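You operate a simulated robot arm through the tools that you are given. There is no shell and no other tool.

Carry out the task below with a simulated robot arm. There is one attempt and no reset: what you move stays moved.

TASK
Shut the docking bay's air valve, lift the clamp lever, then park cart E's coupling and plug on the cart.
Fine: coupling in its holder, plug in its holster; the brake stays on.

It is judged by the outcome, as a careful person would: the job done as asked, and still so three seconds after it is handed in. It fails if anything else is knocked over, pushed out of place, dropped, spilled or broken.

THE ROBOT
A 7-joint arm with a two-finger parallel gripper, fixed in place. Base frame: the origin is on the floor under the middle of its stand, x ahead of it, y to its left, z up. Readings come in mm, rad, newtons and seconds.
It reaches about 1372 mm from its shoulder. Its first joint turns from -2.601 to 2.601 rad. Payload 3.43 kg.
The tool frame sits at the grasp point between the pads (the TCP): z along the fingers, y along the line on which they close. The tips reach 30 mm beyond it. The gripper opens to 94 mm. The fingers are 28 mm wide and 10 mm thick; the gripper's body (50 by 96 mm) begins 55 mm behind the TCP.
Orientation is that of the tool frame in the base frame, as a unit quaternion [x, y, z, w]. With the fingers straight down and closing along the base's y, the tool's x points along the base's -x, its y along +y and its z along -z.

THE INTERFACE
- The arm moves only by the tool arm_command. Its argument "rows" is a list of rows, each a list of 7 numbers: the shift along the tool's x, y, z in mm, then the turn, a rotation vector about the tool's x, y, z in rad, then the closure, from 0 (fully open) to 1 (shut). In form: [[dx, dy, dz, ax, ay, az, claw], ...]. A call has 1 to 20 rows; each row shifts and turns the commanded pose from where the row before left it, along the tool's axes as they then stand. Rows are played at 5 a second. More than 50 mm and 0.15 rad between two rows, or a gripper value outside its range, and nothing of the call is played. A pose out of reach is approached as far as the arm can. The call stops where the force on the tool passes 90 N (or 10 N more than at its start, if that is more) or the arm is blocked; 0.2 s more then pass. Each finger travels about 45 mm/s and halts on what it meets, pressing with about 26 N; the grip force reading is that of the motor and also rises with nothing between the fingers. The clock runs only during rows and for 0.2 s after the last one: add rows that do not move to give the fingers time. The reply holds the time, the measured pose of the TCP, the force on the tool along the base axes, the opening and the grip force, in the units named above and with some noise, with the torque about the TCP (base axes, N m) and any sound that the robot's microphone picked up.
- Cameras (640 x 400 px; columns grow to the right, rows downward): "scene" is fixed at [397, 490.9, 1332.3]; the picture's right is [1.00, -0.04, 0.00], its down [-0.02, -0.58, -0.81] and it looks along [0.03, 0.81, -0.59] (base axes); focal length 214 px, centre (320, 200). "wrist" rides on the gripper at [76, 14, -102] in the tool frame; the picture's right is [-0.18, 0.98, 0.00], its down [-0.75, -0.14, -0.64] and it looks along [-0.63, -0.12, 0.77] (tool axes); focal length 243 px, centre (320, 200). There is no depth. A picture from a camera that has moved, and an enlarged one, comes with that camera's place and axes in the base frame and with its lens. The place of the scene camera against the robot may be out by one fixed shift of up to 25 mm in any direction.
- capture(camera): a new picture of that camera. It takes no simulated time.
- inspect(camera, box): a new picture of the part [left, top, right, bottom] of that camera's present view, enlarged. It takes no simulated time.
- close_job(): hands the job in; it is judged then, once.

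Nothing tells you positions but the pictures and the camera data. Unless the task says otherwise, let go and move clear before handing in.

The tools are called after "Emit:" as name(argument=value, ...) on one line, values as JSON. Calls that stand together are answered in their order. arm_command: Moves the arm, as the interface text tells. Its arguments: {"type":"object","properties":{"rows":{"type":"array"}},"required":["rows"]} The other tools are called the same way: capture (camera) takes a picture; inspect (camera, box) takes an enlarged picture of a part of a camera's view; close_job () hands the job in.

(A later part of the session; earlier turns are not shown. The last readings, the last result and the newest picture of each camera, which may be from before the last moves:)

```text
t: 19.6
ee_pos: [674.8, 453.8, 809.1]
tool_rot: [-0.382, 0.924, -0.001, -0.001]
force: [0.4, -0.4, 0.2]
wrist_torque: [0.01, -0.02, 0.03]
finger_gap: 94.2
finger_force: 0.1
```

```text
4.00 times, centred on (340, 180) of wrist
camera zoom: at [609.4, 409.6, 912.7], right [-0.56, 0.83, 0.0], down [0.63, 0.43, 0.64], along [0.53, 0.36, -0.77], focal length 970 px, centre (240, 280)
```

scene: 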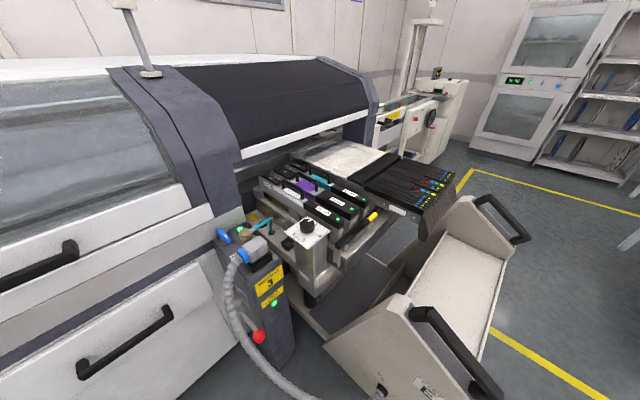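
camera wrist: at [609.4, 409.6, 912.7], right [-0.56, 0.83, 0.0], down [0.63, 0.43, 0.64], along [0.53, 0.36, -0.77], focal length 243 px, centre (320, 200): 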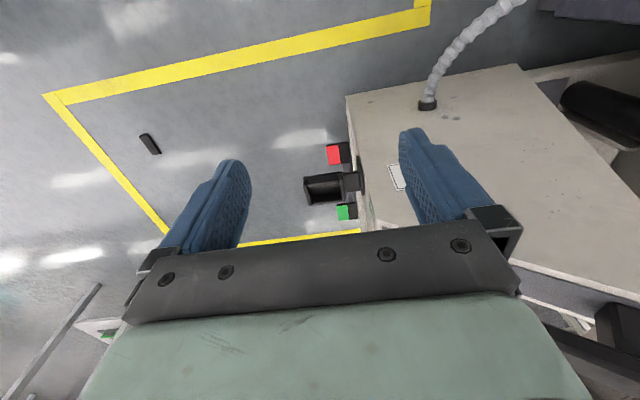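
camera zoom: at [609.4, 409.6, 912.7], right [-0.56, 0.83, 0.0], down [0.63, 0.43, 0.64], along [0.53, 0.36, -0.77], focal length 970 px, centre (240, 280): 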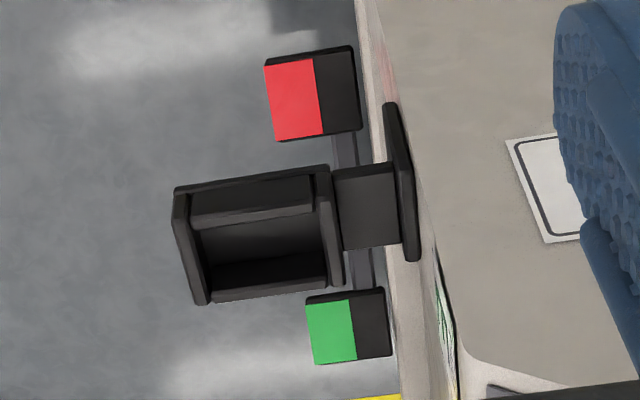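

The holster matches the plug's socket but is turned 90°, with its long side along the cart's length, and the coupling's cup is turned 90° from its port too. So both pieces need a quarter turn before they're parked. The valve comes first, so I'll raise up and travel back over to it.

Emit:
arm_command(rows=[[0, 0, -45, 0, 0, 0, 0], [0, 0, -45, 0, 0, 0, 0], [0, 0, -45, 0, 0, 0, 0], [0, 0, -45, 0, 0, 0, 0], [0, 0, -25, 0, 0, 0, 0], [0.5, 43.5, 0, 0, 0, 0, 0], [0.5, 43.5, 0, 0, 0, 0, 0], [0.5, 43.5, 0, 0, 0, 0, 0], [0.5, 43.5, 0, 0, 0, 0, 0], [0.5, 43.5, 0, 0, 0, 0, 0], [0.5, 43.5, 0, 0, 0, 0, 0], [0.5, 43.5, 0, 0, 0, 0, 0], [0.5, 43.5, 0, 0, 0, 0, 0], [0.5, 43.5, 0, 0, 0, 0, 0], [0.5, 43.5, 0, 0, 0, 0, 0], [0.5, 43.5, 0, 0, 0, 0, 0], [0.5, 43.5, 0, 0, 0, 0, 0], [0.5, 43.5, 0, 0, 0, 0, 0], [0.5, 43.5, 0, 0, 0, 0, 0], [0, 0, 0, 0, 0, 0, 0]])

```text
t: 23.8
ee_pos: [238.8, 881.5, 1013.0]
tool_rot: [-0.383, 0.924, 0.0, 0.0]
force: [-0.9, 0.1, 0.2]
wrist_torque: [-0.01, 0.0, 0.0]
finger_gap: 94.2
finger_force: 0.0
```

I'm above the front of the post. I'll yaw 90° so the camera is on the front side looking back at the valve.

Emit:
arm_command(rows=[[0, 0, 0, 0, 0, -0.1428, 0], [0, 0, 0, 0, 0, -0.1428, 0], [0, 0, 0, 0, 0, -0.1428, 0], [0, 0, 0, 0, 0, -0.1428, 0], [0, 0, 0, 0, 0, -0.1428, 0], [0, 0, 0, 0, 0, -0.1428, 0], [0, 0, 0, 0, 0, -0.1428, 0], [0, 0, 0, 0, 0, -0.1428, 0], [0, 0, 0, 0, 0, -0.1428, 0], [0, 0, 0, 0, 0, -0.1428, 0], [0, 0, 0, 0, 0, -0.1428, 0], [0, 0, 0, 0, 0, 0, 0]])

Emit:
capture(camera="wrist")

Emit:
inspect(camera="wrist", box=[230, 70, 400, 180])

Emit:
inspect(camera="wrist", box=[230, 0, 400, 110])

```text
t: 26.4
ee_pos: [238.3, 879.4, 1014.5]
tool_rot: [0.924, -0.382, 0.001, 0.0]
force: [0.6, -0.3, -0.5]
wrist_torque: [-0.02, 0.0, 0.02]
finger_gap: 94.1
finger_force: 0.1
```

```text
taken
camera wrist: at [281.9, 815.1, 1117.5], right [-0.83, -0.56, 0.0], down [-0.43, 0.63, 0.64], along [-0.36, 0.53, -0.77], focal length 243 px, centre (320, 200)
```

wrist: 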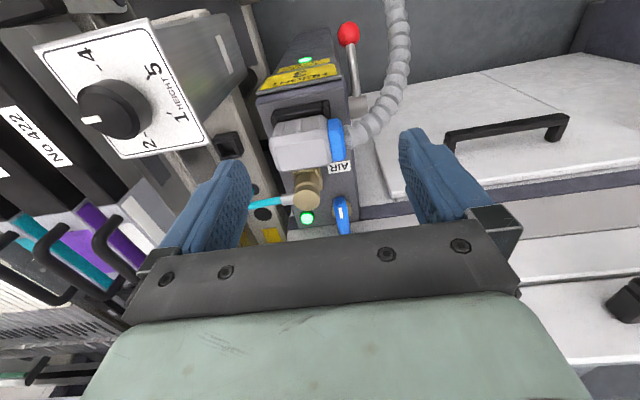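

```text
3.64 times, centred on (315, 125) of wrist
camera zoom: at [281.9, 815.1, 1117.5], right [-0.83, -0.56, 0.0], down [-0.43, 0.63, 0.64], along [-0.36, 0.53, -0.77], focal length 882 px, centre (338, 473)
```

zoom: 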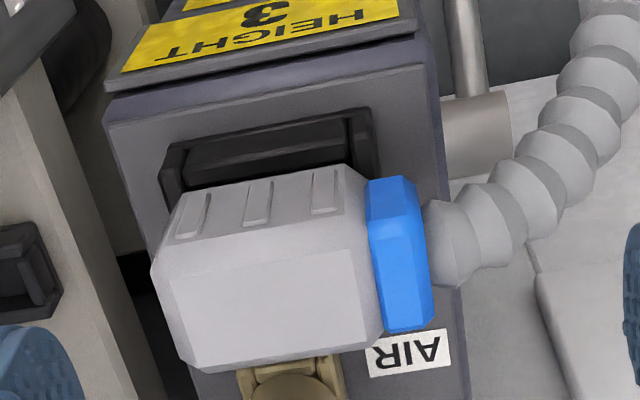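

```text
3.64 times, centred on (315, 55) of wrist
camera zoom: at [281.9, 815.1, 1117.5], right [-0.83, -0.56, 0.0], down [-0.43, 0.63, 0.64], along [-0.36, 0.53, -0.77], focal length 882 px, centre (338, 727)
```

zoom: 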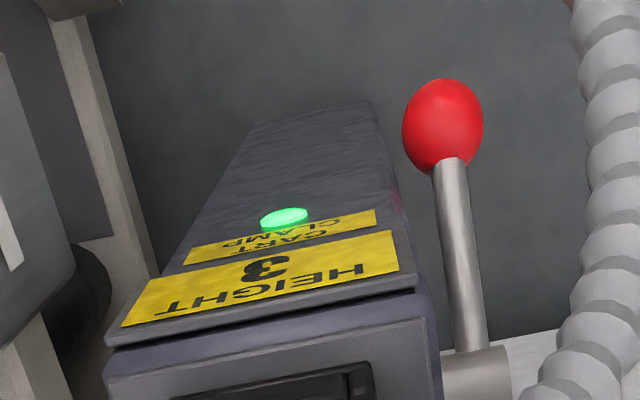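

I can now see all four pieces from the front. The valve handle runs along the post with its pivot near (92, 1022) and its top at z≈836, and the wall behind leaves little room. I'll straddle the handle's front end with half-open fingers and push it across.

Emit:
arm_command(rows=[[0, 0, 0, 0, 0, 0, 0.47], [-35, 0.5, 0, 0, 0, 0, 0.47], [-35, 0.5, 0, 0, 0, 0, 0.47], [-35, 0.5, 0, 0, 0, 0, 0.47], [-35, 0.5, 0, 0, 0, 0, 0.47], [-35, 0.3, 0, 0, 0, 0, 0.47], [0, 0, 42, 0, 0, 0, 0.47], [0, 0, 42, 0, 0, 0, 0.47], [0, 0, 0, 0, 0, 0, 0.47]])

Emit:
capture(camera="wrist")

Emit:
inspect(camera="wrist", box=[230, 80, 430, 240])

Emit:
inspect(camera="scene", box=[180, 130, 340, 270])

```text
t: 28.4
ee_pos: [113.2, 1003.0, 931.7]
tool_rot: [0.924, -0.383, 0.0, 0.0]
force: [0.1, 0.3, 0.0]
wrist_torque: [0.0, 0.0, 0.01]
finger_gap: 49.9
finger_force: 0.0
```

```text
taken
camera wrist: at [155.6, 937.5, 1033.6], right [-0.83, -0.56, 0.0], down [-0.43, 0.63, 0.64], along [-0.36, 0.53, -0.77], focal length 243 px, centre (320, 200)
```

wrist: 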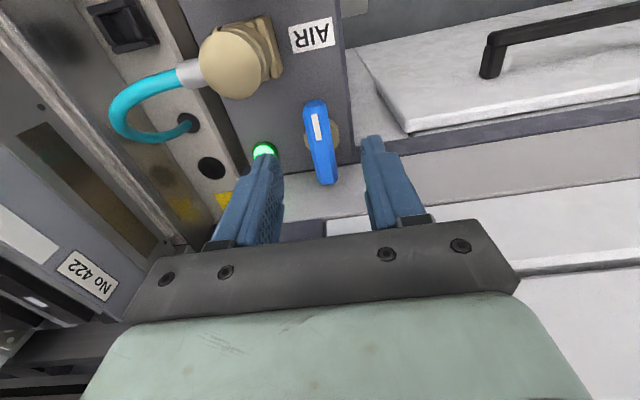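

```text
2.50 times, centred on (330, 160) of wrist
camera zoom: at [155.6, 937.5, 1033.6], right [-0.83, -0.56, 0.0], down [-0.43, 0.63, 0.64], along [-0.36, 0.53, -0.77], focal length 606 px, centre (295, 300)
```

zoom: 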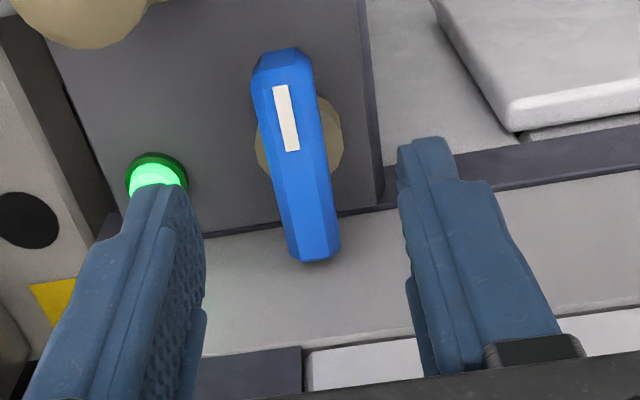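

```text
2.86 times, centred on (260, 200) of scene
camera zoom: at [397.0, 490.9, 1332.3], right [1.0, -0.04, 0.0], down [-0.02, -0.58, -0.81], along [0.03, 0.81, -0.59], focal length 613 px, centre (491, 200)
```

zoom: 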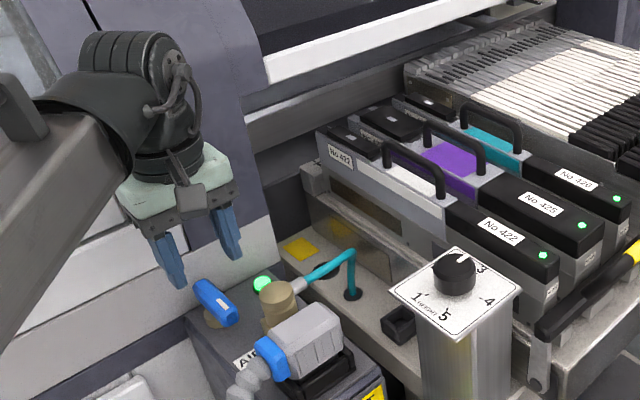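

The fingers straddle the blue handle cleanly. I'll lower them beside it and nudge its front end toward the post's left edge, which is clockwise from above, watching the force.

Emit:
arm_command(rows=[[9, 0, 0, 0, 0, 0, 0.47], [0, 0, 40, 0, 0, 0, 0.47], [0, 0, 40, 0, 0, 0, 0.47], [0, 0, 0, 0, 0, 0, 0.47]])

Emit:
inspect(camera="wrist", box=[200, 20, 440, 240])

Emit:
inspect(camera="scene", box=[180, 170, 300, 270])

```text
t: 29.4
ee_pos: [118.3, 995.7, 850.2]
tool_rot: [0.923, -0.384, 0.0, -0.001]
force: [-0.3, 0.3, 1.0]
wrist_torque: [-0.02, 0.02, 0.01]
finger_gap: 49.9
finger_force: 0.1
```

```text
1.82 times, centred on (320, 130) of wrist
camera zoom: at [161.7, 930.6, 953.4], right [-0.83, -0.56, 0.0], down [-0.43, 0.63, 0.64], along [-0.36, 0.53, -0.77], focal length 441 px, centre (320, 327)
```

zoom: 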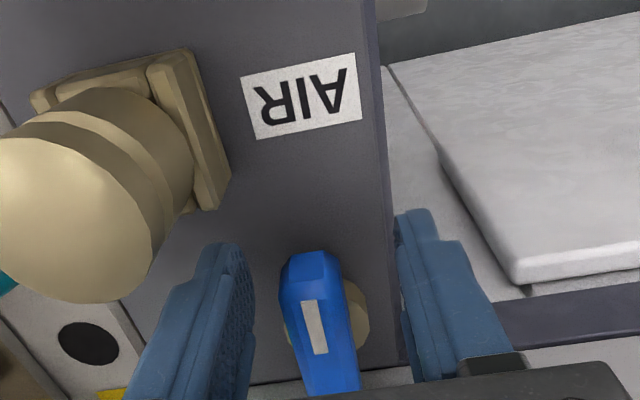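

```text
4.00 times, centred on (240, 220) of scene
camera zoom: at [397.0, 490.9, 1332.3], right [1.0, -0.04, 0.0], down [-0.02, -0.58, -0.81], along [0.03, 0.81, -0.59], focal length 858 px, centre (640, 120)
```

zoom: 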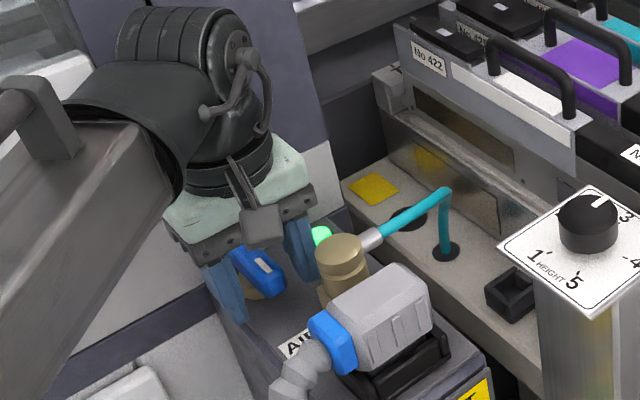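

The fingers are either side of the handle at the right depth. I'll start the push in small steps.

Emit:
arm_command(rows=[[1, 7, 0, 0, 0, 0, 0.47], [1, 6, 0, 0, 0, 0, 0.47], [1, 4, 0, 0, 0, 0, 0.47], [0, 3, 0, 0, 0, 0, 0.47]])

Emit:
inspect(camera="wrist", box=[200, 20, 440, 240])

```text
t: 30.4
ee_pos: [108.1, 979.0, 850.4]
tool_rot: [0.923, -0.384, 0.001, 0.0]
force: [4.1, 1.5, 3.9]
wrist_torque: [0.11, -0.04, -0.18]
finger_gap: 51.9
finger_force: 1.9
```

```text
1.82 times, centred on (320, 130) of wrist
camera zoom: at [151.2, 914.3, 953.3], right [-0.83, -0.56, 0.0], down [-0.43, 0.63, 0.64], along [-0.36, 0.53, -0.77], focal length 441 px, centre (320, 327)
```

zoom: 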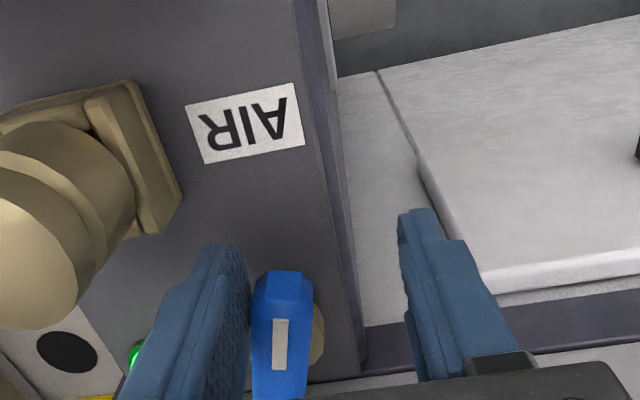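

The handle is turning freely this way (about 17° so far at roughly 4 N). I'll carry on around the arc.

Emit:
arm_command(rows=[[-1.8, 8, 0, 0, 0, 0, 0.47], [-2, 6.7, 0, 0, 0, 0, 0.47], [-3.7, 5.9, 0, 0, 0, 0, 0.47], [-5, 4.7, 0, 0, 0, 0, 0.47]])

Emit:
inspect(camera="wrist", box=[160, 20, 400, 240])

Emit:
inspect(camera="scene", box=[180, 170, 300, 270])

```text
t: 31.4
ee_pos: [81.1, 971.3, 849.3]
tool_rot: [0.923, -0.384, 0.001, 0.0]
force: [2.2, -0.1, 0.7]
wrist_torque: [-0.01, -0.09, -0.12]
finger_gap: 50.2
finger_force: 0.8
```

```text
1.82 times, centred on (280, 130) of wrist
camera zoom: at [123.8, 905.8, 952.8], right [-0.83, -0.56, 0.0], down [-0.43, 0.63, 0.64], along [-0.36, 0.53, -0.77], focal length 441 px, centre (393, 327)
```

zoom: 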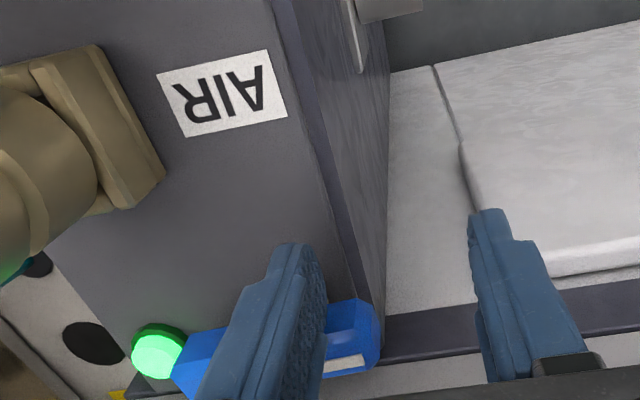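

```text
4.00 times, centred on (240, 220) of scene
camera zoom: at [397.0, 490.9, 1332.3], right [1.0, -0.04, 0.0], down [-0.02, -0.58, -0.81], along [0.03, 0.81, -0.59], focal length 858 px, centre (640, 120)
```

zoom: 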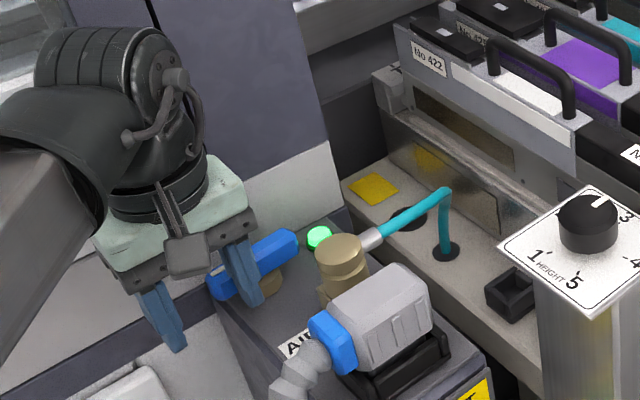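

The handle is almost across the post now. I'll push the last few degrees until it meets its stop.

Emit:
arm_command(rows=[[-3, 2, 0, 0, 0, 0, 0.47], [-3, 1, 0, 0, 0, 0, 0.47], [-2, 0, 0, 0, 0, 0, 0.47]])

Emit:
inspect(camera="wrist", box=[160, 20, 400, 240])

Emit:
inspect(camera="scene", box=[180, 170, 300, 270])

```text
t: 32.2
ee_pos: [77.9, 971.6, 849.2]
tool_rot: [0.923, -0.386, 0.004, 0.001]
force: [31.8, -27.1, -5.4]
wrist_torque: [-0.41, 0.06, -1.25]
finger_gap: 51.5
finger_force: 1.4
```

```text
1.82 times, centred on (280, 130) of wrist
camera zoom: at [120.0, 906.4, 953.5], right [-0.83, -0.56, 0.0], down [-0.43, 0.64, 0.64], along [-0.35, 0.53, -0.77], focal length 441 px, centre (393, 327)
```

zoom: 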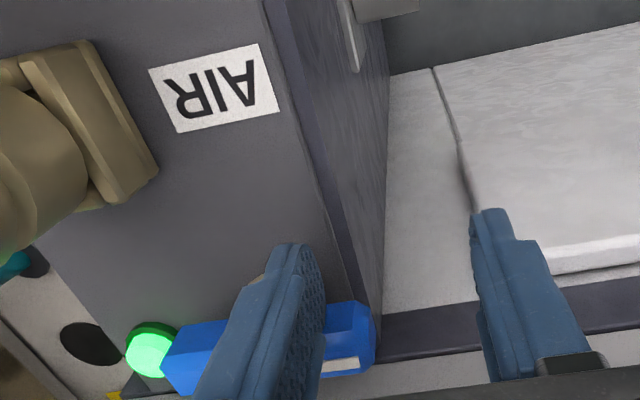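

```text
4.00 times, centred on (240, 220) of scene
camera zoom: at [397.0, 490.9, 1332.3], right [1.0, -0.04, 0.0], down [-0.02, -0.58, -0.81], along [0.03, 0.81, -0.59], focal length 858 px, centre (640, 120)
```

zoom: 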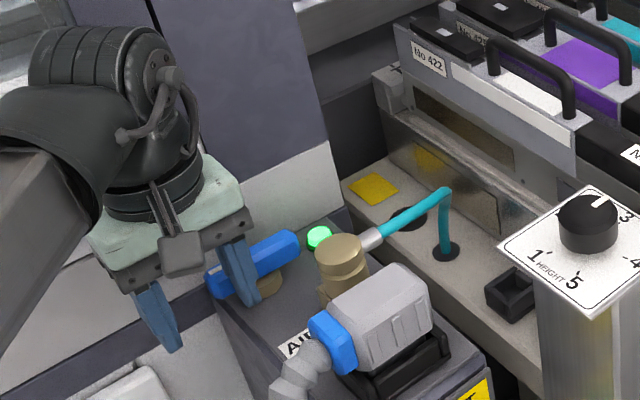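

It met a firm stop (about 42 N) with the handle square across the post. I'll back off and check where it rests.

Emit:
arm_command(rows=[[8, 0, 0, 0, 0, 0, 0.47], [10, 0, 0, 0, 0, 0, 0.47], [0, 0, -40, 0, 0, 0, 0.47], [0, 0, -45, 0, 0, 0, 0.47], [20, -20, -45, 0, 0, 0, 0.47], [0, 0, 0, 0, 0, 0, 0.47]])

Emit:
capture(camera="wrist")

Emit:
inspect(camera="wrist", box=[220, 20, 420, 200])

Emit:
inspect(camera="scene", box=[180, 170, 300, 270])

```text
refused: row 5 steps farther than a row can; nothing moved
```

```text
taken
camera wrist: at [120.0, 906.4, 953.5], right [-0.83, -0.56, 0.0], down [-0.43, 0.64, 0.64], along [-0.35, 0.53, -0.77], focal length 243 px, centre (320, 200)
```

wrist: 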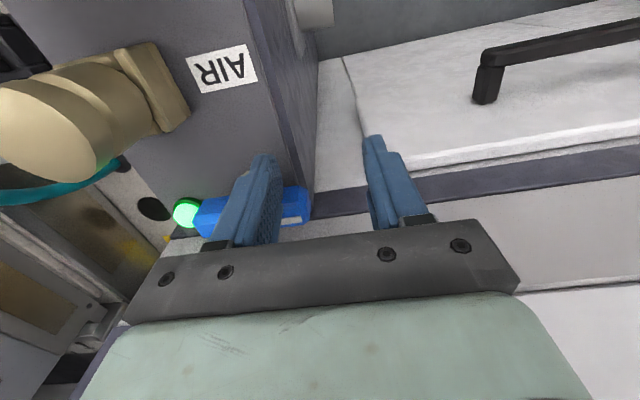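

```text
2.22 times, centred on (320, 110) of wrist
camera zoom: at [120.0, 906.4, 953.5], right [-0.83, -0.56, 0.0], down [-0.43, 0.64, 0.64], along [-0.35, 0.53, -0.77], focal length 539 px, centre (320, 400)
```

zoom: 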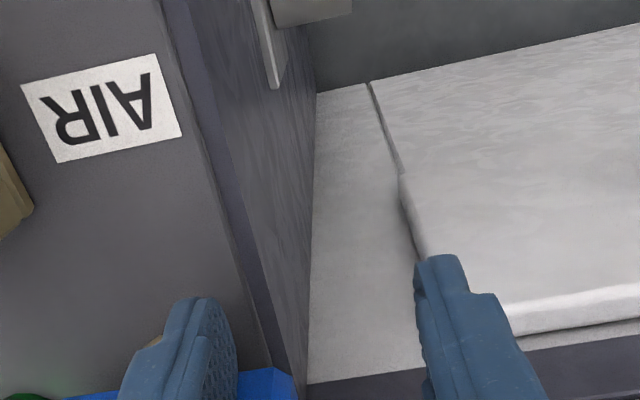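

```text
4.00 times, centred on (240, 220) of scene
camera zoom: at [397.0, 490.9, 1332.3], right [1.0, -0.04, 0.0], down [-0.02, -0.58, -0.81], along [0.03, 0.81, -0.59], focal length 858 px, centre (640, 120)
```

zoom: 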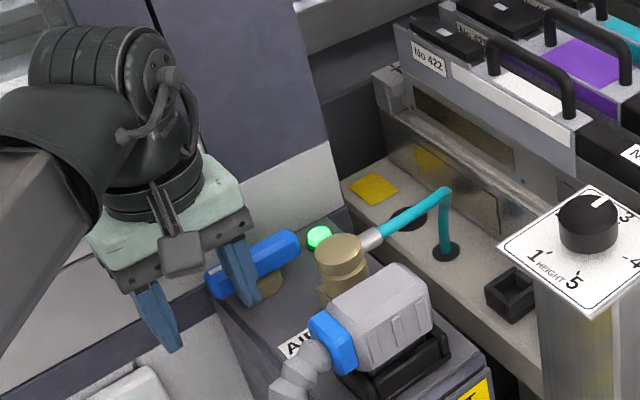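

That command was refused because one step was too big, and nothing moved. I'll back off again with smaller steps.

Emit:
arm_command(rows=[[8, 0, 0, 0, 0, 0, 0.47], [10, 0, 0, 0, 0, 0, 0.47], [0, 0, -40, 0, 0, 0, 0.47], [0, 0, -45, 0, 0, 0, 0.47], [20, -20, -35, 0, 0, 0, 0.47], [20, -20, -35, 0, 0, 0, 0.47], [0, 0, 0, 0, 0, 0, 0.2]])

Emit:
capture(camera="wrist")

Emit:
inspect(camera="wrist", box=[220, 80, 420, 220])

Emit:
inspect(camera="scene", box=[180, 170, 300, 270])

```text
t: 33.8
ee_pos: [142.1, 959.7, 1005.9]
tool_rot: [0.923, -0.384, 0.001, 0.0]
force: [-0.3, 0.6, -0.5]
wrist_torque: [0.0, -0.02, -0.01]
finger_gap: 75.2
finger_force: 0.1
```

```text
taken
camera wrist: at [185.9, 895.6, 1108.8], right [-0.83, -0.56, 0.0], down [-0.43, 0.63, 0.64], along [-0.36, 0.53, -0.77], focal length 243 px, centre (320, 200)
```

wrist: 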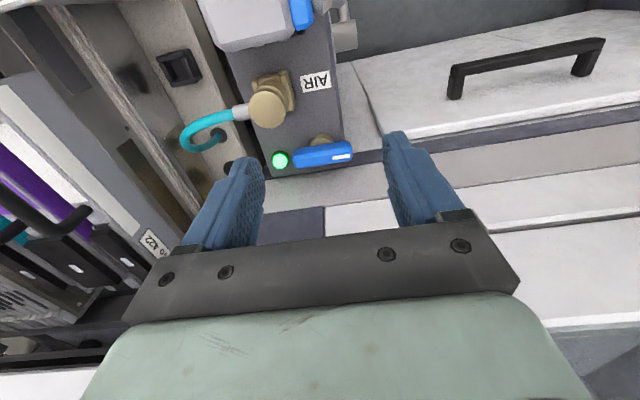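

```text
2.86 times, centred on (320, 150) of wrist
camera zoom: at [185.9, 895.6, 1108.8], right [-0.83, -0.56, 0.0], down [-0.43, 0.63, 0.64], along [-0.36, 0.53, -0.77], focal length 693 px, centre (320, 343)
```

zoom: 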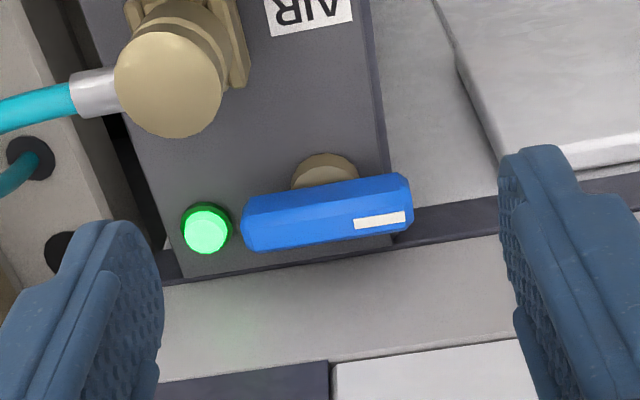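

```text
4.00 times, centred on (240, 220) of scene
camera zoom: at [397.0, 490.9, 1332.3], right [1.0, -0.04, 0.0], down [-0.02, -0.58, -0.81], along [0.03, 0.81, -0.59], focal length 858 px, centre (640, 120)
```

zoom: 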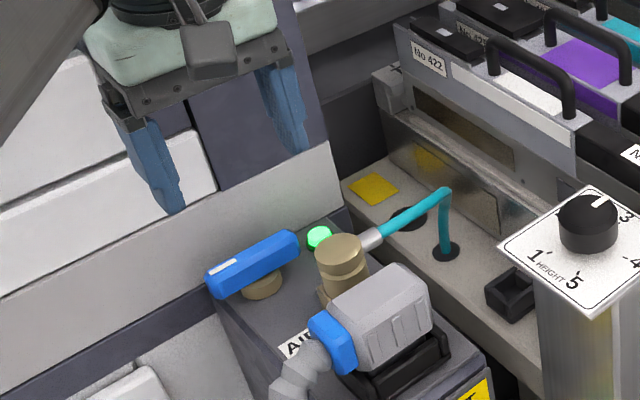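

The air valve is shut, with the handle square across against its stop. The clamp lever is next: it's on the post's left side with its ball low in front, and the plug's conduit loops past it on the left. I'll move out to the left and lay the tool horizontal to look at it.

Emit:
arm_command(rows=[[23, 30, 0, 0, 0, 0, 0.2], [23, 30, 0, 0, 0, 0, 0.2], [23, 30, 0, 0, 0, 0, 0.2], [23, 30, 0, 0, 0, 0, 0.2], [23, 30, 0, 0, 0, 0, 0.2], [23, 30, 0, 0, 0, 0, 0.2], [0, 35, 0, 0, 0, 0, 0.2], [0, 35, 0, 0, 0, 0, 0.2], [0, 0, 0, 0, 0, 0, 0.2]])

Emit:
capture(camera="wrist")

Emit:
capture(camera="scene")

```text
t: 35.8
ee_pos: [61.6, 687.9, 1005.6]
tool_rot: [0.924, -0.383, 0.0, 0.0]
force: [-0.3, -0.5, 0.5]
wrist_torque: [0.02, 0.03, 0.03]
finger_gap: 75.1
finger_force: 0.1
```

```text
taken
camera wrist: at [105.4, 622.0, 1107.9], right [-0.83, -0.56, 0.0], down [-0.43, 0.63, 0.64], along [-0.36, 0.53, -0.77], focal length 243 px, centre (320, 200)
```

wrist: 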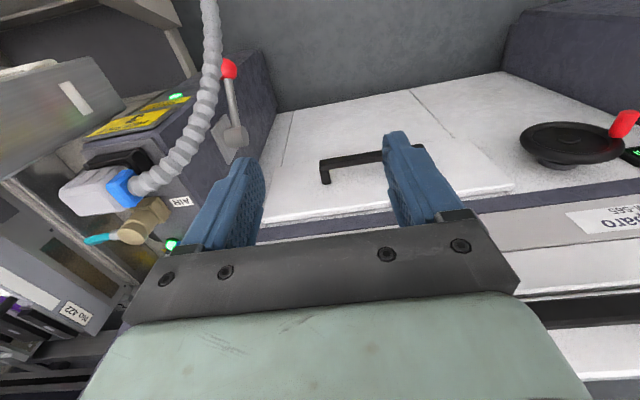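

```text
taken
```

scene: 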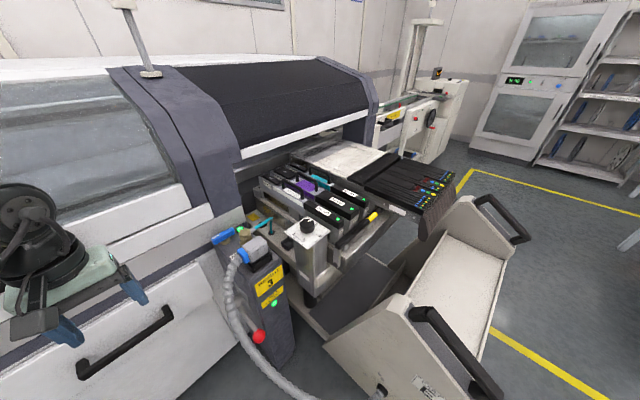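

I'm clear to the left of the lever. I'll lay the tool horizontal, pointing toward the post.

Emit:
arm_command(rows=[[0, -10, 0, 0.1428, 0, 0, 0.2], [0, -10, 0, 0.1428, 0, 0, 0.2], [0, -10, 0, 0.1428, 0, 0, 0.2], [0, 0, 10, 0.1428, 0, 0, 0.2], [0, 0, 10, 0.1428, 0, 0, 0.2], [0, 0, 10, 0.1428, 0, 0, 0.2], [0, 0, 0, 0.1428, 0, 0, 0.2], [0, 0, 0, 0.1428, 0, 0, 0.2], [0, 0, 0, 0.1428, 0, 0, 0.2], [0, 0, 0, 0.1428, 0, 0, 0.2], [0, 0, 0, 0.1428, 0, 0, 0.2], [0, 0, 0, 0, 0, 0, 0.2]])

Emit:
capture(camera="wrist")

Emit:
capture(camera="scene")

```text
t: 38.4
ee_pos: [95.5, 719.3, 984.6]
tool_rot: [-0.652, 0.27, -0.271, 0.654]
force: [-0.1, 0.5, -0.3]
wrist_torque: [-0.01, -0.01, 0.01]
finger_gap: 75.4
finger_force: 0.0
```

```text
taken
camera wrist: at [75.8, 592.2, 970.5], right [-0.13, 0.13, -0.98], down [-0.99, 0.08, 0.14], along [0.1, 0.99, 0.12], focal length 243 px, centre (320, 200)
```

wrist: 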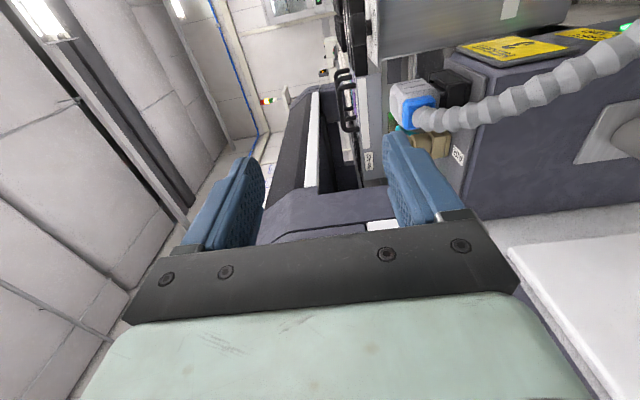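

```text
taken
```

scene: 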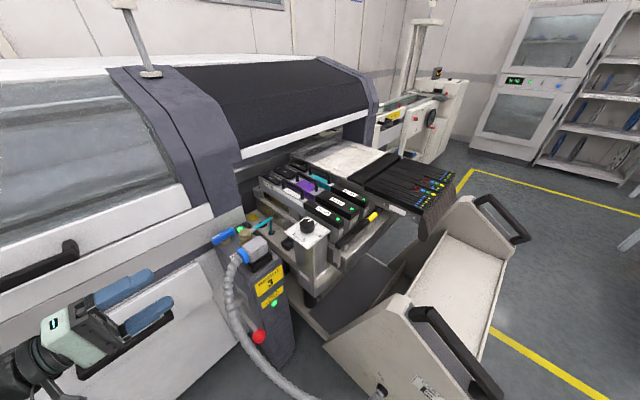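

The horizontal pose works. I'll lower to about lever height, staying out to the left.

Emit:
arm_command(rows=[[0, 43, 0, 0, 0, 0, 0.2], [0, 43, 0, 0, 0, 0, 0.2], [0, 43, 0, 0, 0, 0, 0.2], [0, 43, 0, 0, 0, 0, 0.2], [0, 43, 0, 0, 0, 0, 0.2], [0, 43, 0, 0, 0, 0, 0.2], [0, 0, 0, 0, 0, 0, 0.2]])

Emit:
capture(camera="wrist")

Emit:
capture(camera="scene")

```text
t: 40.0
ee_pos: [96.0, 718.8, 725.9]
tool_rot: [-0.653, 0.271, -0.271, 0.653]
force: [-0.5, 0.0, -0.7]
wrist_torque: [0.01, -0.04, 0.02]
finger_gap: 75.0
finger_force: 0.2
```

```text
taken
camera wrist: at [76.1, 592.1, 712.2], right [-0.13, 0.13, -0.98], down [-0.99, 0.08, 0.14], along [0.1, 0.99, 0.12], focal length 243 px, centre (320, 200)
```

wrist: 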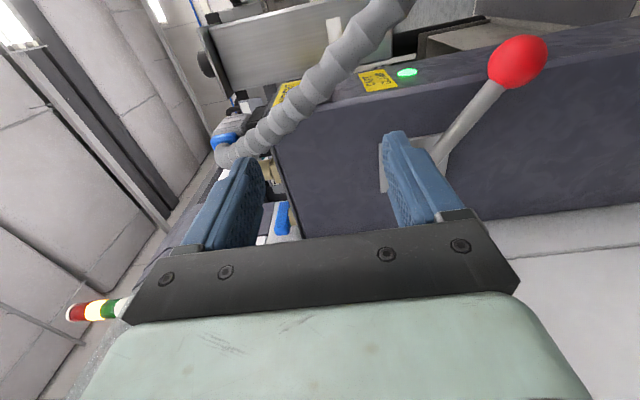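

```text
taken
```

scene: 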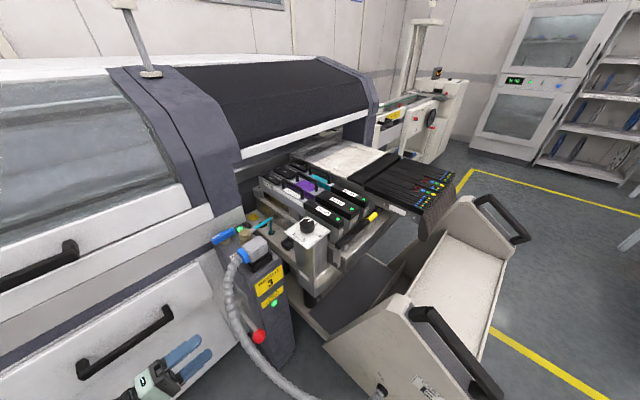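

I now have a clear side view of the lever, with its ball near (203, 829, 538). I'll zoom in to locate the pivot and the conduit.

Emit:
inspect(camera="wrist", box=[340, 10, 600, 210])

Emit:
inspect(camera="wrist", box=[190, 0, 450, 200])

```text
2.00 times, centred on (470, 110) of wrist
camera zoom: at [76.1, 592.1, 712.2], right [-0.13, 0.13, -0.98], down [-0.99, 0.08, 0.14], along [0.1, 0.99, 0.12], focal length 485 px, centre (20, 380)
```

zoom: 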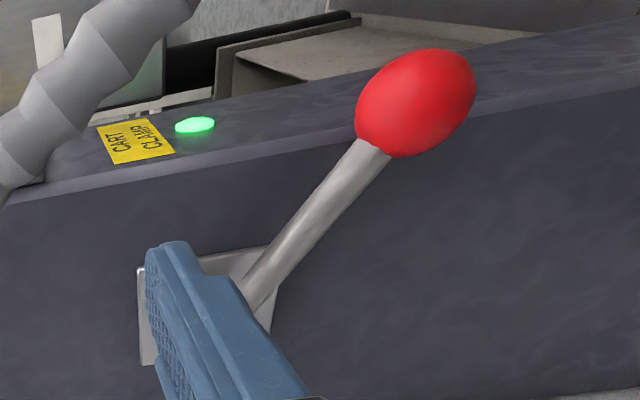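

```text
2.00 times, centred on (320, 100) of wrist
camera zoom: at [76.1, 592.1, 712.2], right [-0.13, 0.13, -0.98], down [-0.99, 0.08, 0.14], along [0.1, 0.99, 0.12], focal length 485 px, centre (320, 400)
```

zoom: 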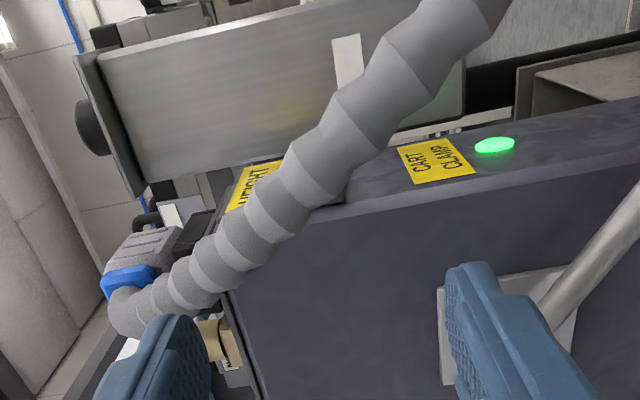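

The pivot is about (39, 827, 612) with a lever roughly 135 mm long pointing forward and down, and the conduit passes above it. I'll close the fingers, go below the ball's height and slide in underneath it.

Emit:
arm_command(rows=[[0, 45, 0, 0, 0, 0, 0.6], [0, 45, 0, 0, 0, 0, 1], [0, 45, 0, 0, 0, 0, 1], [0, 45, 0, 0, 0, 0, 1], [0, 45, 0, 0, 0, 0, 1], [0, 0, 0, 0, 0, 0, 1]])

Emit:
capture(camera="wrist")

Emit:
capture(camera="scene")

```text
t: 41.4
ee_pos: [95.6, 720.1, 501.4]
tool_rot: [-0.653, 0.271, -0.272, 0.653]
force: [0.2, -0.1, -1.0]
wrist_torque: [-0.01, -0.01, 0.0]
finger_gap: 0.1
finger_force: 26.4
```

```text
taken
camera wrist: at [75.4, 592.7, 487.1], right [-0.13, 0.13, -0.98], down [-0.99, 0.08, 0.14], along [0.1, 0.99, 0.12], focal length 243 px, centre (320, 200)
```

wrist: 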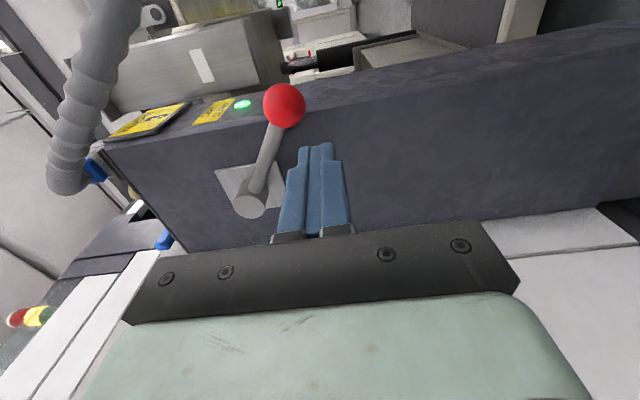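

```text
taken
```

scene: 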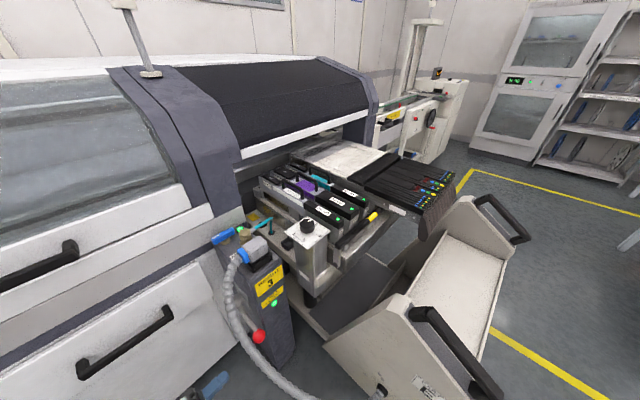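

The ball is confirmed at about (202, 829, 539), radius 21.5 mm. The closed fingers are just below that height, so I'll slide in beneath it.

Emit:
arm_command(rows=[[0, 2, 35, 0, 0, 0, 1], [0, 0, 35, 0, 0, 0, 1], [0, 0, 35, 0, 0, 0, 1], [0, 0, 33, 0, 0, 0, 1], [0, 0, 0, 0, 0, 0, 1]])

Emit:
capture(camera="wrist")

Emit:
inspect(camera="scene", box=[190, 240, 330, 380])

```text
t: 42.6
ee_pos: [192.3, 816.4, 500.5]
tool_rot: [-0.653, 0.271, -0.271, 0.653]
force: [-0.3, 0.1, -0.1]
wrist_torque: [-0.04, 0.03, -0.01]
finger_gap: 0.0
finger_force: 25.5
```

```text
taken
camera wrist: at [173.5, 689.5, 486.3], right [-0.13, 0.13, -0.98], down [-0.99, 0.08, 0.14], along [0.1, 0.99, 0.12], focal length 243 px, centre (320, 200)
```

wrist: 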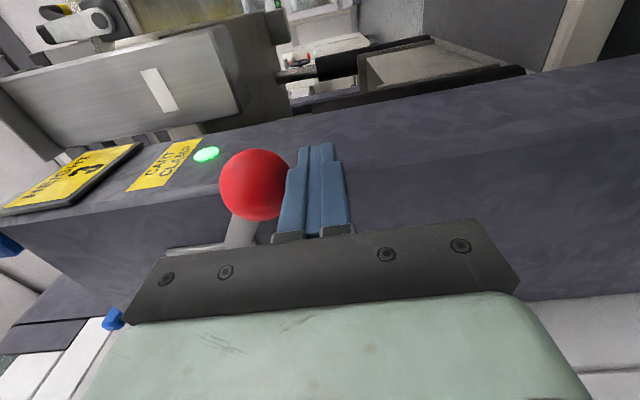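

```text
2.86 times, centred on (260, 310) of scene
camera zoom: at [397.0, 490.9, 1332.3], right [1.0, -0.04, 0.0], down [-0.02, -0.58, -0.81], along [0.03, 0.81, -0.59], focal length 613 px, centre (491, -114)
```

zoom: 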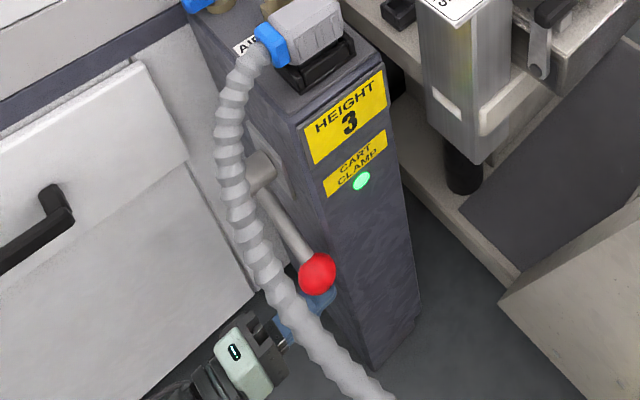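

The fingers are under the ball. I'll start lifting along its arc, checking the force.

Emit:
arm_command(rows=[[3, -12, 0, 0, 0, 0, 1], [4, -12, 0, 0, 0, 0, 1], [4, -12, 0, 0, 0, 0, 1]])

Emit:
capture(camera="wrist")

```text
t: 43.4
ee_pos: [202.0, 808.9, 536.3]
tool_rot: [0.653, -0.271, 0.271, -0.653]
force: [7.5, -7.4, -11.4]
wrist_torque: [-0.08, 0.2, -0.16]
finger_gap: 0.0
finger_force: 26.0
```

```text
taken
camera wrist: at [181.4, 681.8, 521.8], right [-0.13, 0.13, -0.98], down [-0.99, 0.08, 0.14], along [0.1, 0.99, 0.12], focal length 243 px, centre (320, 200)
```

wrist: 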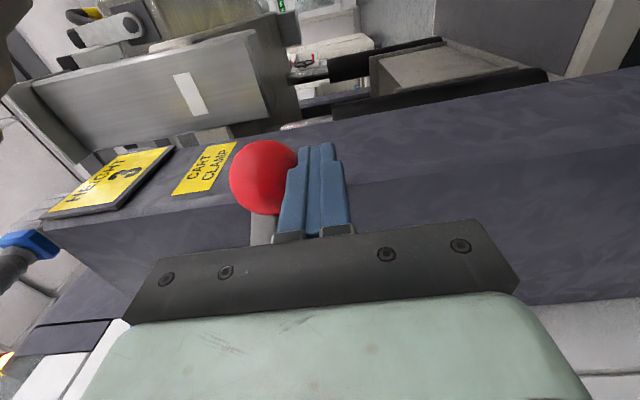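

The lever is lifting with about 15 N of resistance. I'll carry on up the arc.

Emit:
arm_command(rows=[[4, -12, 0, 0, 0, 0, 1], [3, -12, 0, 0, 0, 0, 1], [1, -12, 0, 0, 0, 0, 1], [0, -12, 0, 0, 0, 0, 1], [-1, -12, 0, 0, 0, 0, 1]])

Emit:
capture(camera="wrist")

Emit:
inspect(camera="scene", box=[190, 240, 330, 380])

```text
t: 44.6
ee_pos: [204.4, 804.0, 595.2]
tool_rot: [-0.653, 0.271, -0.271, 0.654]
force: [2.6, -2.3, -3.2]
wrist_torque: [0.01, 0.11, -0.03]
finger_gap: 0.1
finger_force: 26.1
```

```text
taken
camera wrist: at [185.8, 677.0, 581.7], right [-0.13, 0.13, -0.98], down [-0.99, 0.08, 0.14], along [0.1, 0.99, 0.12], focal length 243 px, centre (320, 200)
```

wrist: 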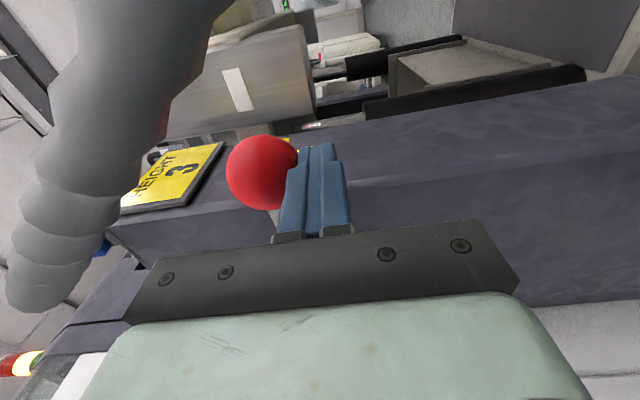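

```text
2.86 times, centred on (260, 310) of scene
camera zoom: at [397.0, 490.9, 1332.3], right [1.0, -0.04, 0.0], down [-0.02, -0.58, -0.81], along [0.03, 0.81, -0.59], focal length 613 px, centre (491, -114)
```

zoom: 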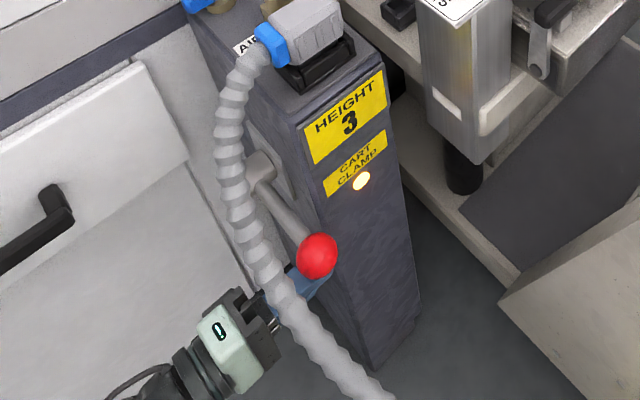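

The CART CLAMP light has gone from green to amber, so the clamp is partway released. I'll keep lifting to the end of travel.

Emit:
arm_command(rows=[[0, -12, 0, 0, 0, 0, 1], [-2, -12, 0, 0, 0, 0, 1], [-3, -11, 0, 0, 0, 0, 1], [-4, -11, 0, 0, 0, 0, 1], [-4, -10, 0, 0, 0, 0, 1]])

Emit:
capture(camera="wrist")

Emit:
inspect(camera="scene", box=[190, 240, 330, 380])

```text
t: 45.8
ee_pos: [196.4, 813.1, 652.7]
tool_rot: [-0.653, 0.27, -0.272, 0.653]
force: [1.3, -1.7, -2.3]
wrist_torque: [0.0, 0.07, -0.03]
finger_gap: 0.0
finger_force: 26.0
```

```text
taken
camera wrist: at [177.3, 686.3, 637.9], right [-0.13, 0.13, -0.98], down [-0.99, 0.08, 0.14], along [0.1, 0.99, 0.12], focal length 243 px, centre (320, 200)
```

wrist: 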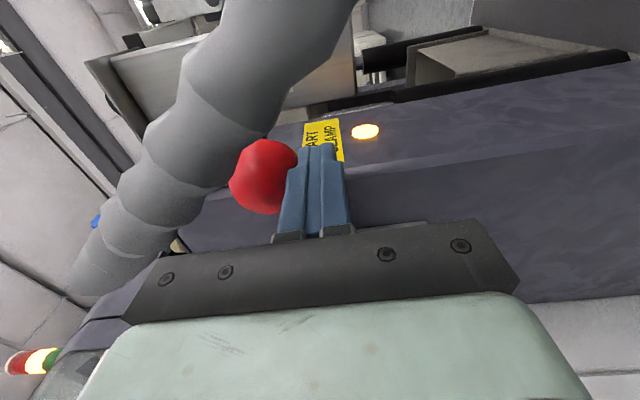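

```text
2.86 times, centred on (260, 310) of scene
camera zoom: at [397.0, 490.9, 1332.3], right [1.0, -0.04, 0.0], down [-0.02, -0.58, -0.81], along [0.03, 0.81, -0.59], focal length 613 px, centre (491, -114)
```

zoom: 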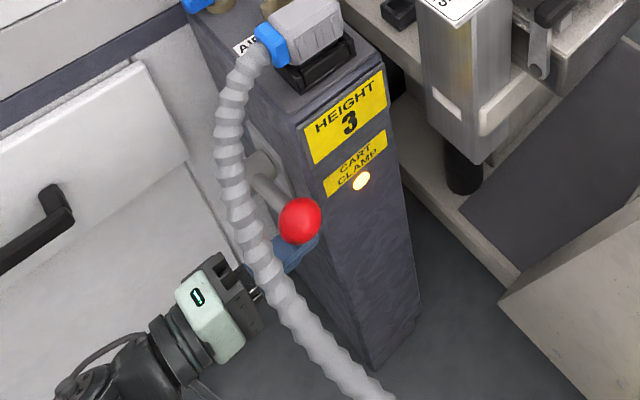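

The light is amber with the lever about 30° above horizontal. I'll keep going, now curving back with the arc.

Emit:
arm_command(rows=[[-5, -9, 0, 0, 0, 0, 1], [-6, -8, 0, 0, 0, 0, 1], [-7, -8, 0, 0, 0, 0, 1]])

Emit:
capture(camera="wrist")

Emit:
inspect(camera="scene", box=[190, 240, 330, 380])

```text
t: 46.6
ee_pos: [183.7, 826.1, 677.4]
tool_rot: [0.653, -0.272, 0.271, -0.652]
force: [-0.1, -0.2, -1.1]
wrist_torque: [-0.01, -0.02, 0.0]
finger_gap: 0.3
finger_force: 26.0
```

```text
taken
camera wrist: at [163.9, 699.0, 663.1], right [-0.13, 0.13, -0.98], down [-0.99, 0.08, 0.14], along [0.1, 0.99, 0.12], focal length 243 px, centre (320, 200)
```

wrist: 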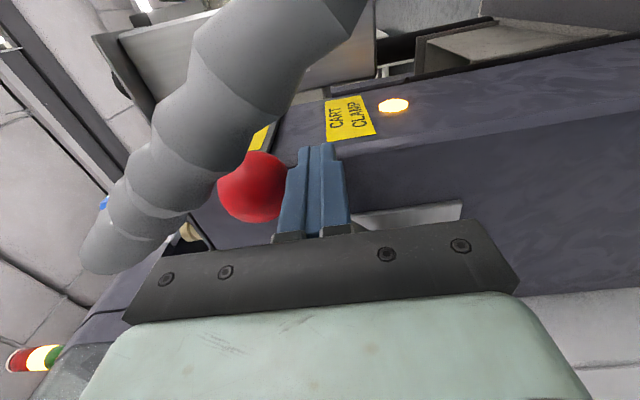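

```text
2.86 times, centred on (260, 310) of scene
camera zoom: at [397.0, 490.9, 1332.3], right [1.0, -0.04, 0.0], down [-0.02, -0.58, -0.81], along [0.03, 0.81, -0.59], focal length 613 px, centre (491, -114)
```

zoom: 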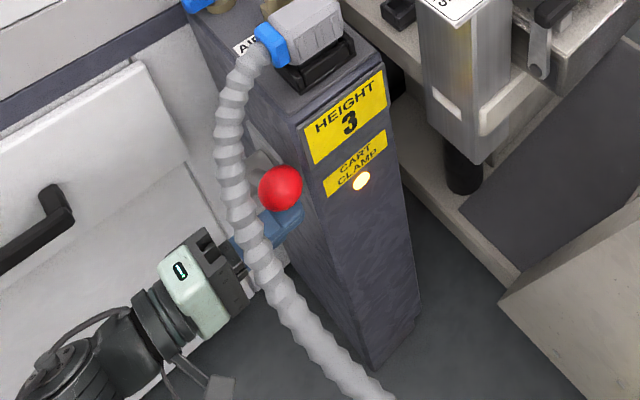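

The lever is now staying up by itself, with almost no force on the fingers. I'll keep following it to find its stop.

Emit:
arm_command(rows=[[-3, -8, 0, 0, 0, 0, 1], [-5, -8, 0, 0, 0, 0, 1], [-6, -7, 0, 0, 0, 0, 1]])

Emit:
capture(camera="wrist")

Emit:
inspect(camera="scene", box=[190, 240, 330, 380])

```text
t: 47.4
ee_pos: [180.0, 829.1, 687.4]
tool_rot: [0.658, -0.282, 0.27, -0.644]
force: [8.7, -1.3, -13.2]
wrist_torque: [-0.29, 0.11, -0.2]
finger_gap: 0.3
finger_force: 25.9
stopped in row 3: the force on the tool passed its limit at 101 N (the readings are from after the stop); the commanded pose is now the measured one
```

```text
taken
camera wrist: at [158.4, 701.9, 674.6], right [-0.15, 0.12, -0.98], down [-0.98, 0.1, 0.16], along [0.12, 0.99, 0.11], focal length 243 px, centre (320, 200)
```

wrist: 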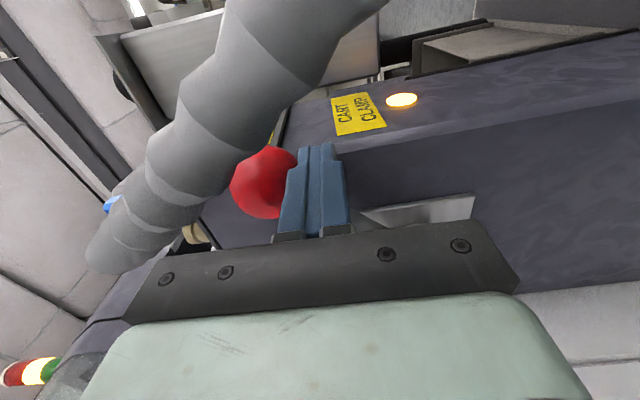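

```text
2.86 times, centred on (260, 310) of scene
camera zoom: at [397.0, 490.9, 1332.3], right [1.0, -0.04, 0.0], down [-0.02, -0.58, -0.81], along [0.03, 0.81, -0.59], focal length 613 px, centre (491, -114)
```

zoom: 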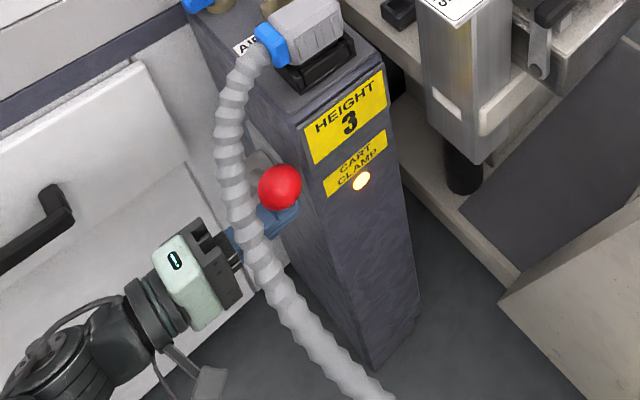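

The lever hit its hard upper stop at about 45° up, and the light is amber for released. I'll drop away from the ball and withdraw to the left.

Emit:
arm_command(rows=[[3, 8, 0, 0, 0, 0, 1], [0, 12, 0, 0, 0, 0, 1], [0, 8, 0, 0, 0, 0, 1], [0, 0, -40, 0, 0, 0, 1], [0, 0, -40, 0, 0, 0, 1], [0, 0, -40, 0, 0, 0, 1], [0, 0, -30, 0, 0, 0, 1], [0, 0, 0, 0, 0, 0, 1]])

Emit:
capture(camera="wrist")

Emit:
inspect(camera="scene", box=[190, 210, 330, 350])

```text
t: 49.2
ee_pos: [71.4, 723.0, 662.9]
tool_rot: [0.657, -0.281, 0.27, -0.645]
force: [0.2, 0.0, 0.9]
wrist_torque: [0.0, 0.03, -0.01]
finger_gap: 0.0
finger_force: 26.3
```

```text
taken
camera wrist: at [50.1, 595.6, 651.2], right [-0.15, 0.12, -0.98], down [-0.98, 0.1, 0.16], along [0.11, 0.99, 0.11], focal length 243 px, centre (320, 200)
```

wrist: 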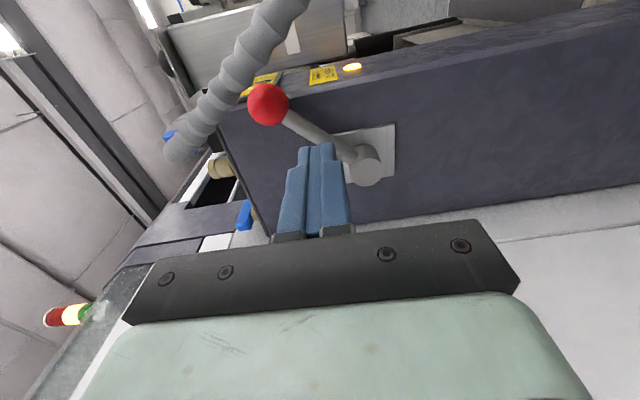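

```text
2.86 times, centred on (260, 280) of scene
camera zoom: at [397.0, 490.9, 1332.3], right [1.0, -0.04, 0.0], down [-0.02, -0.58, -0.81], along [0.03, 0.81, -0.59], focal length 613 px, centre (491, -29)
```

zoom: 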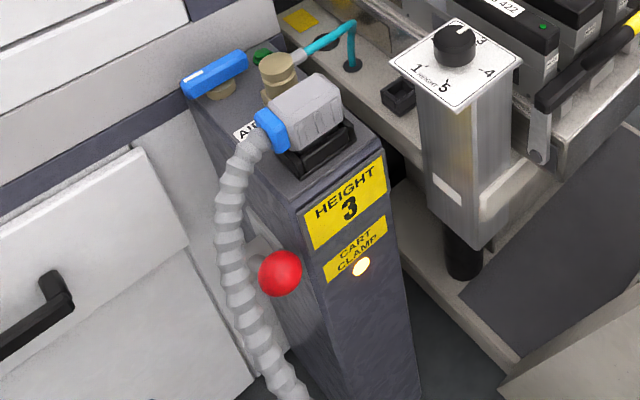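

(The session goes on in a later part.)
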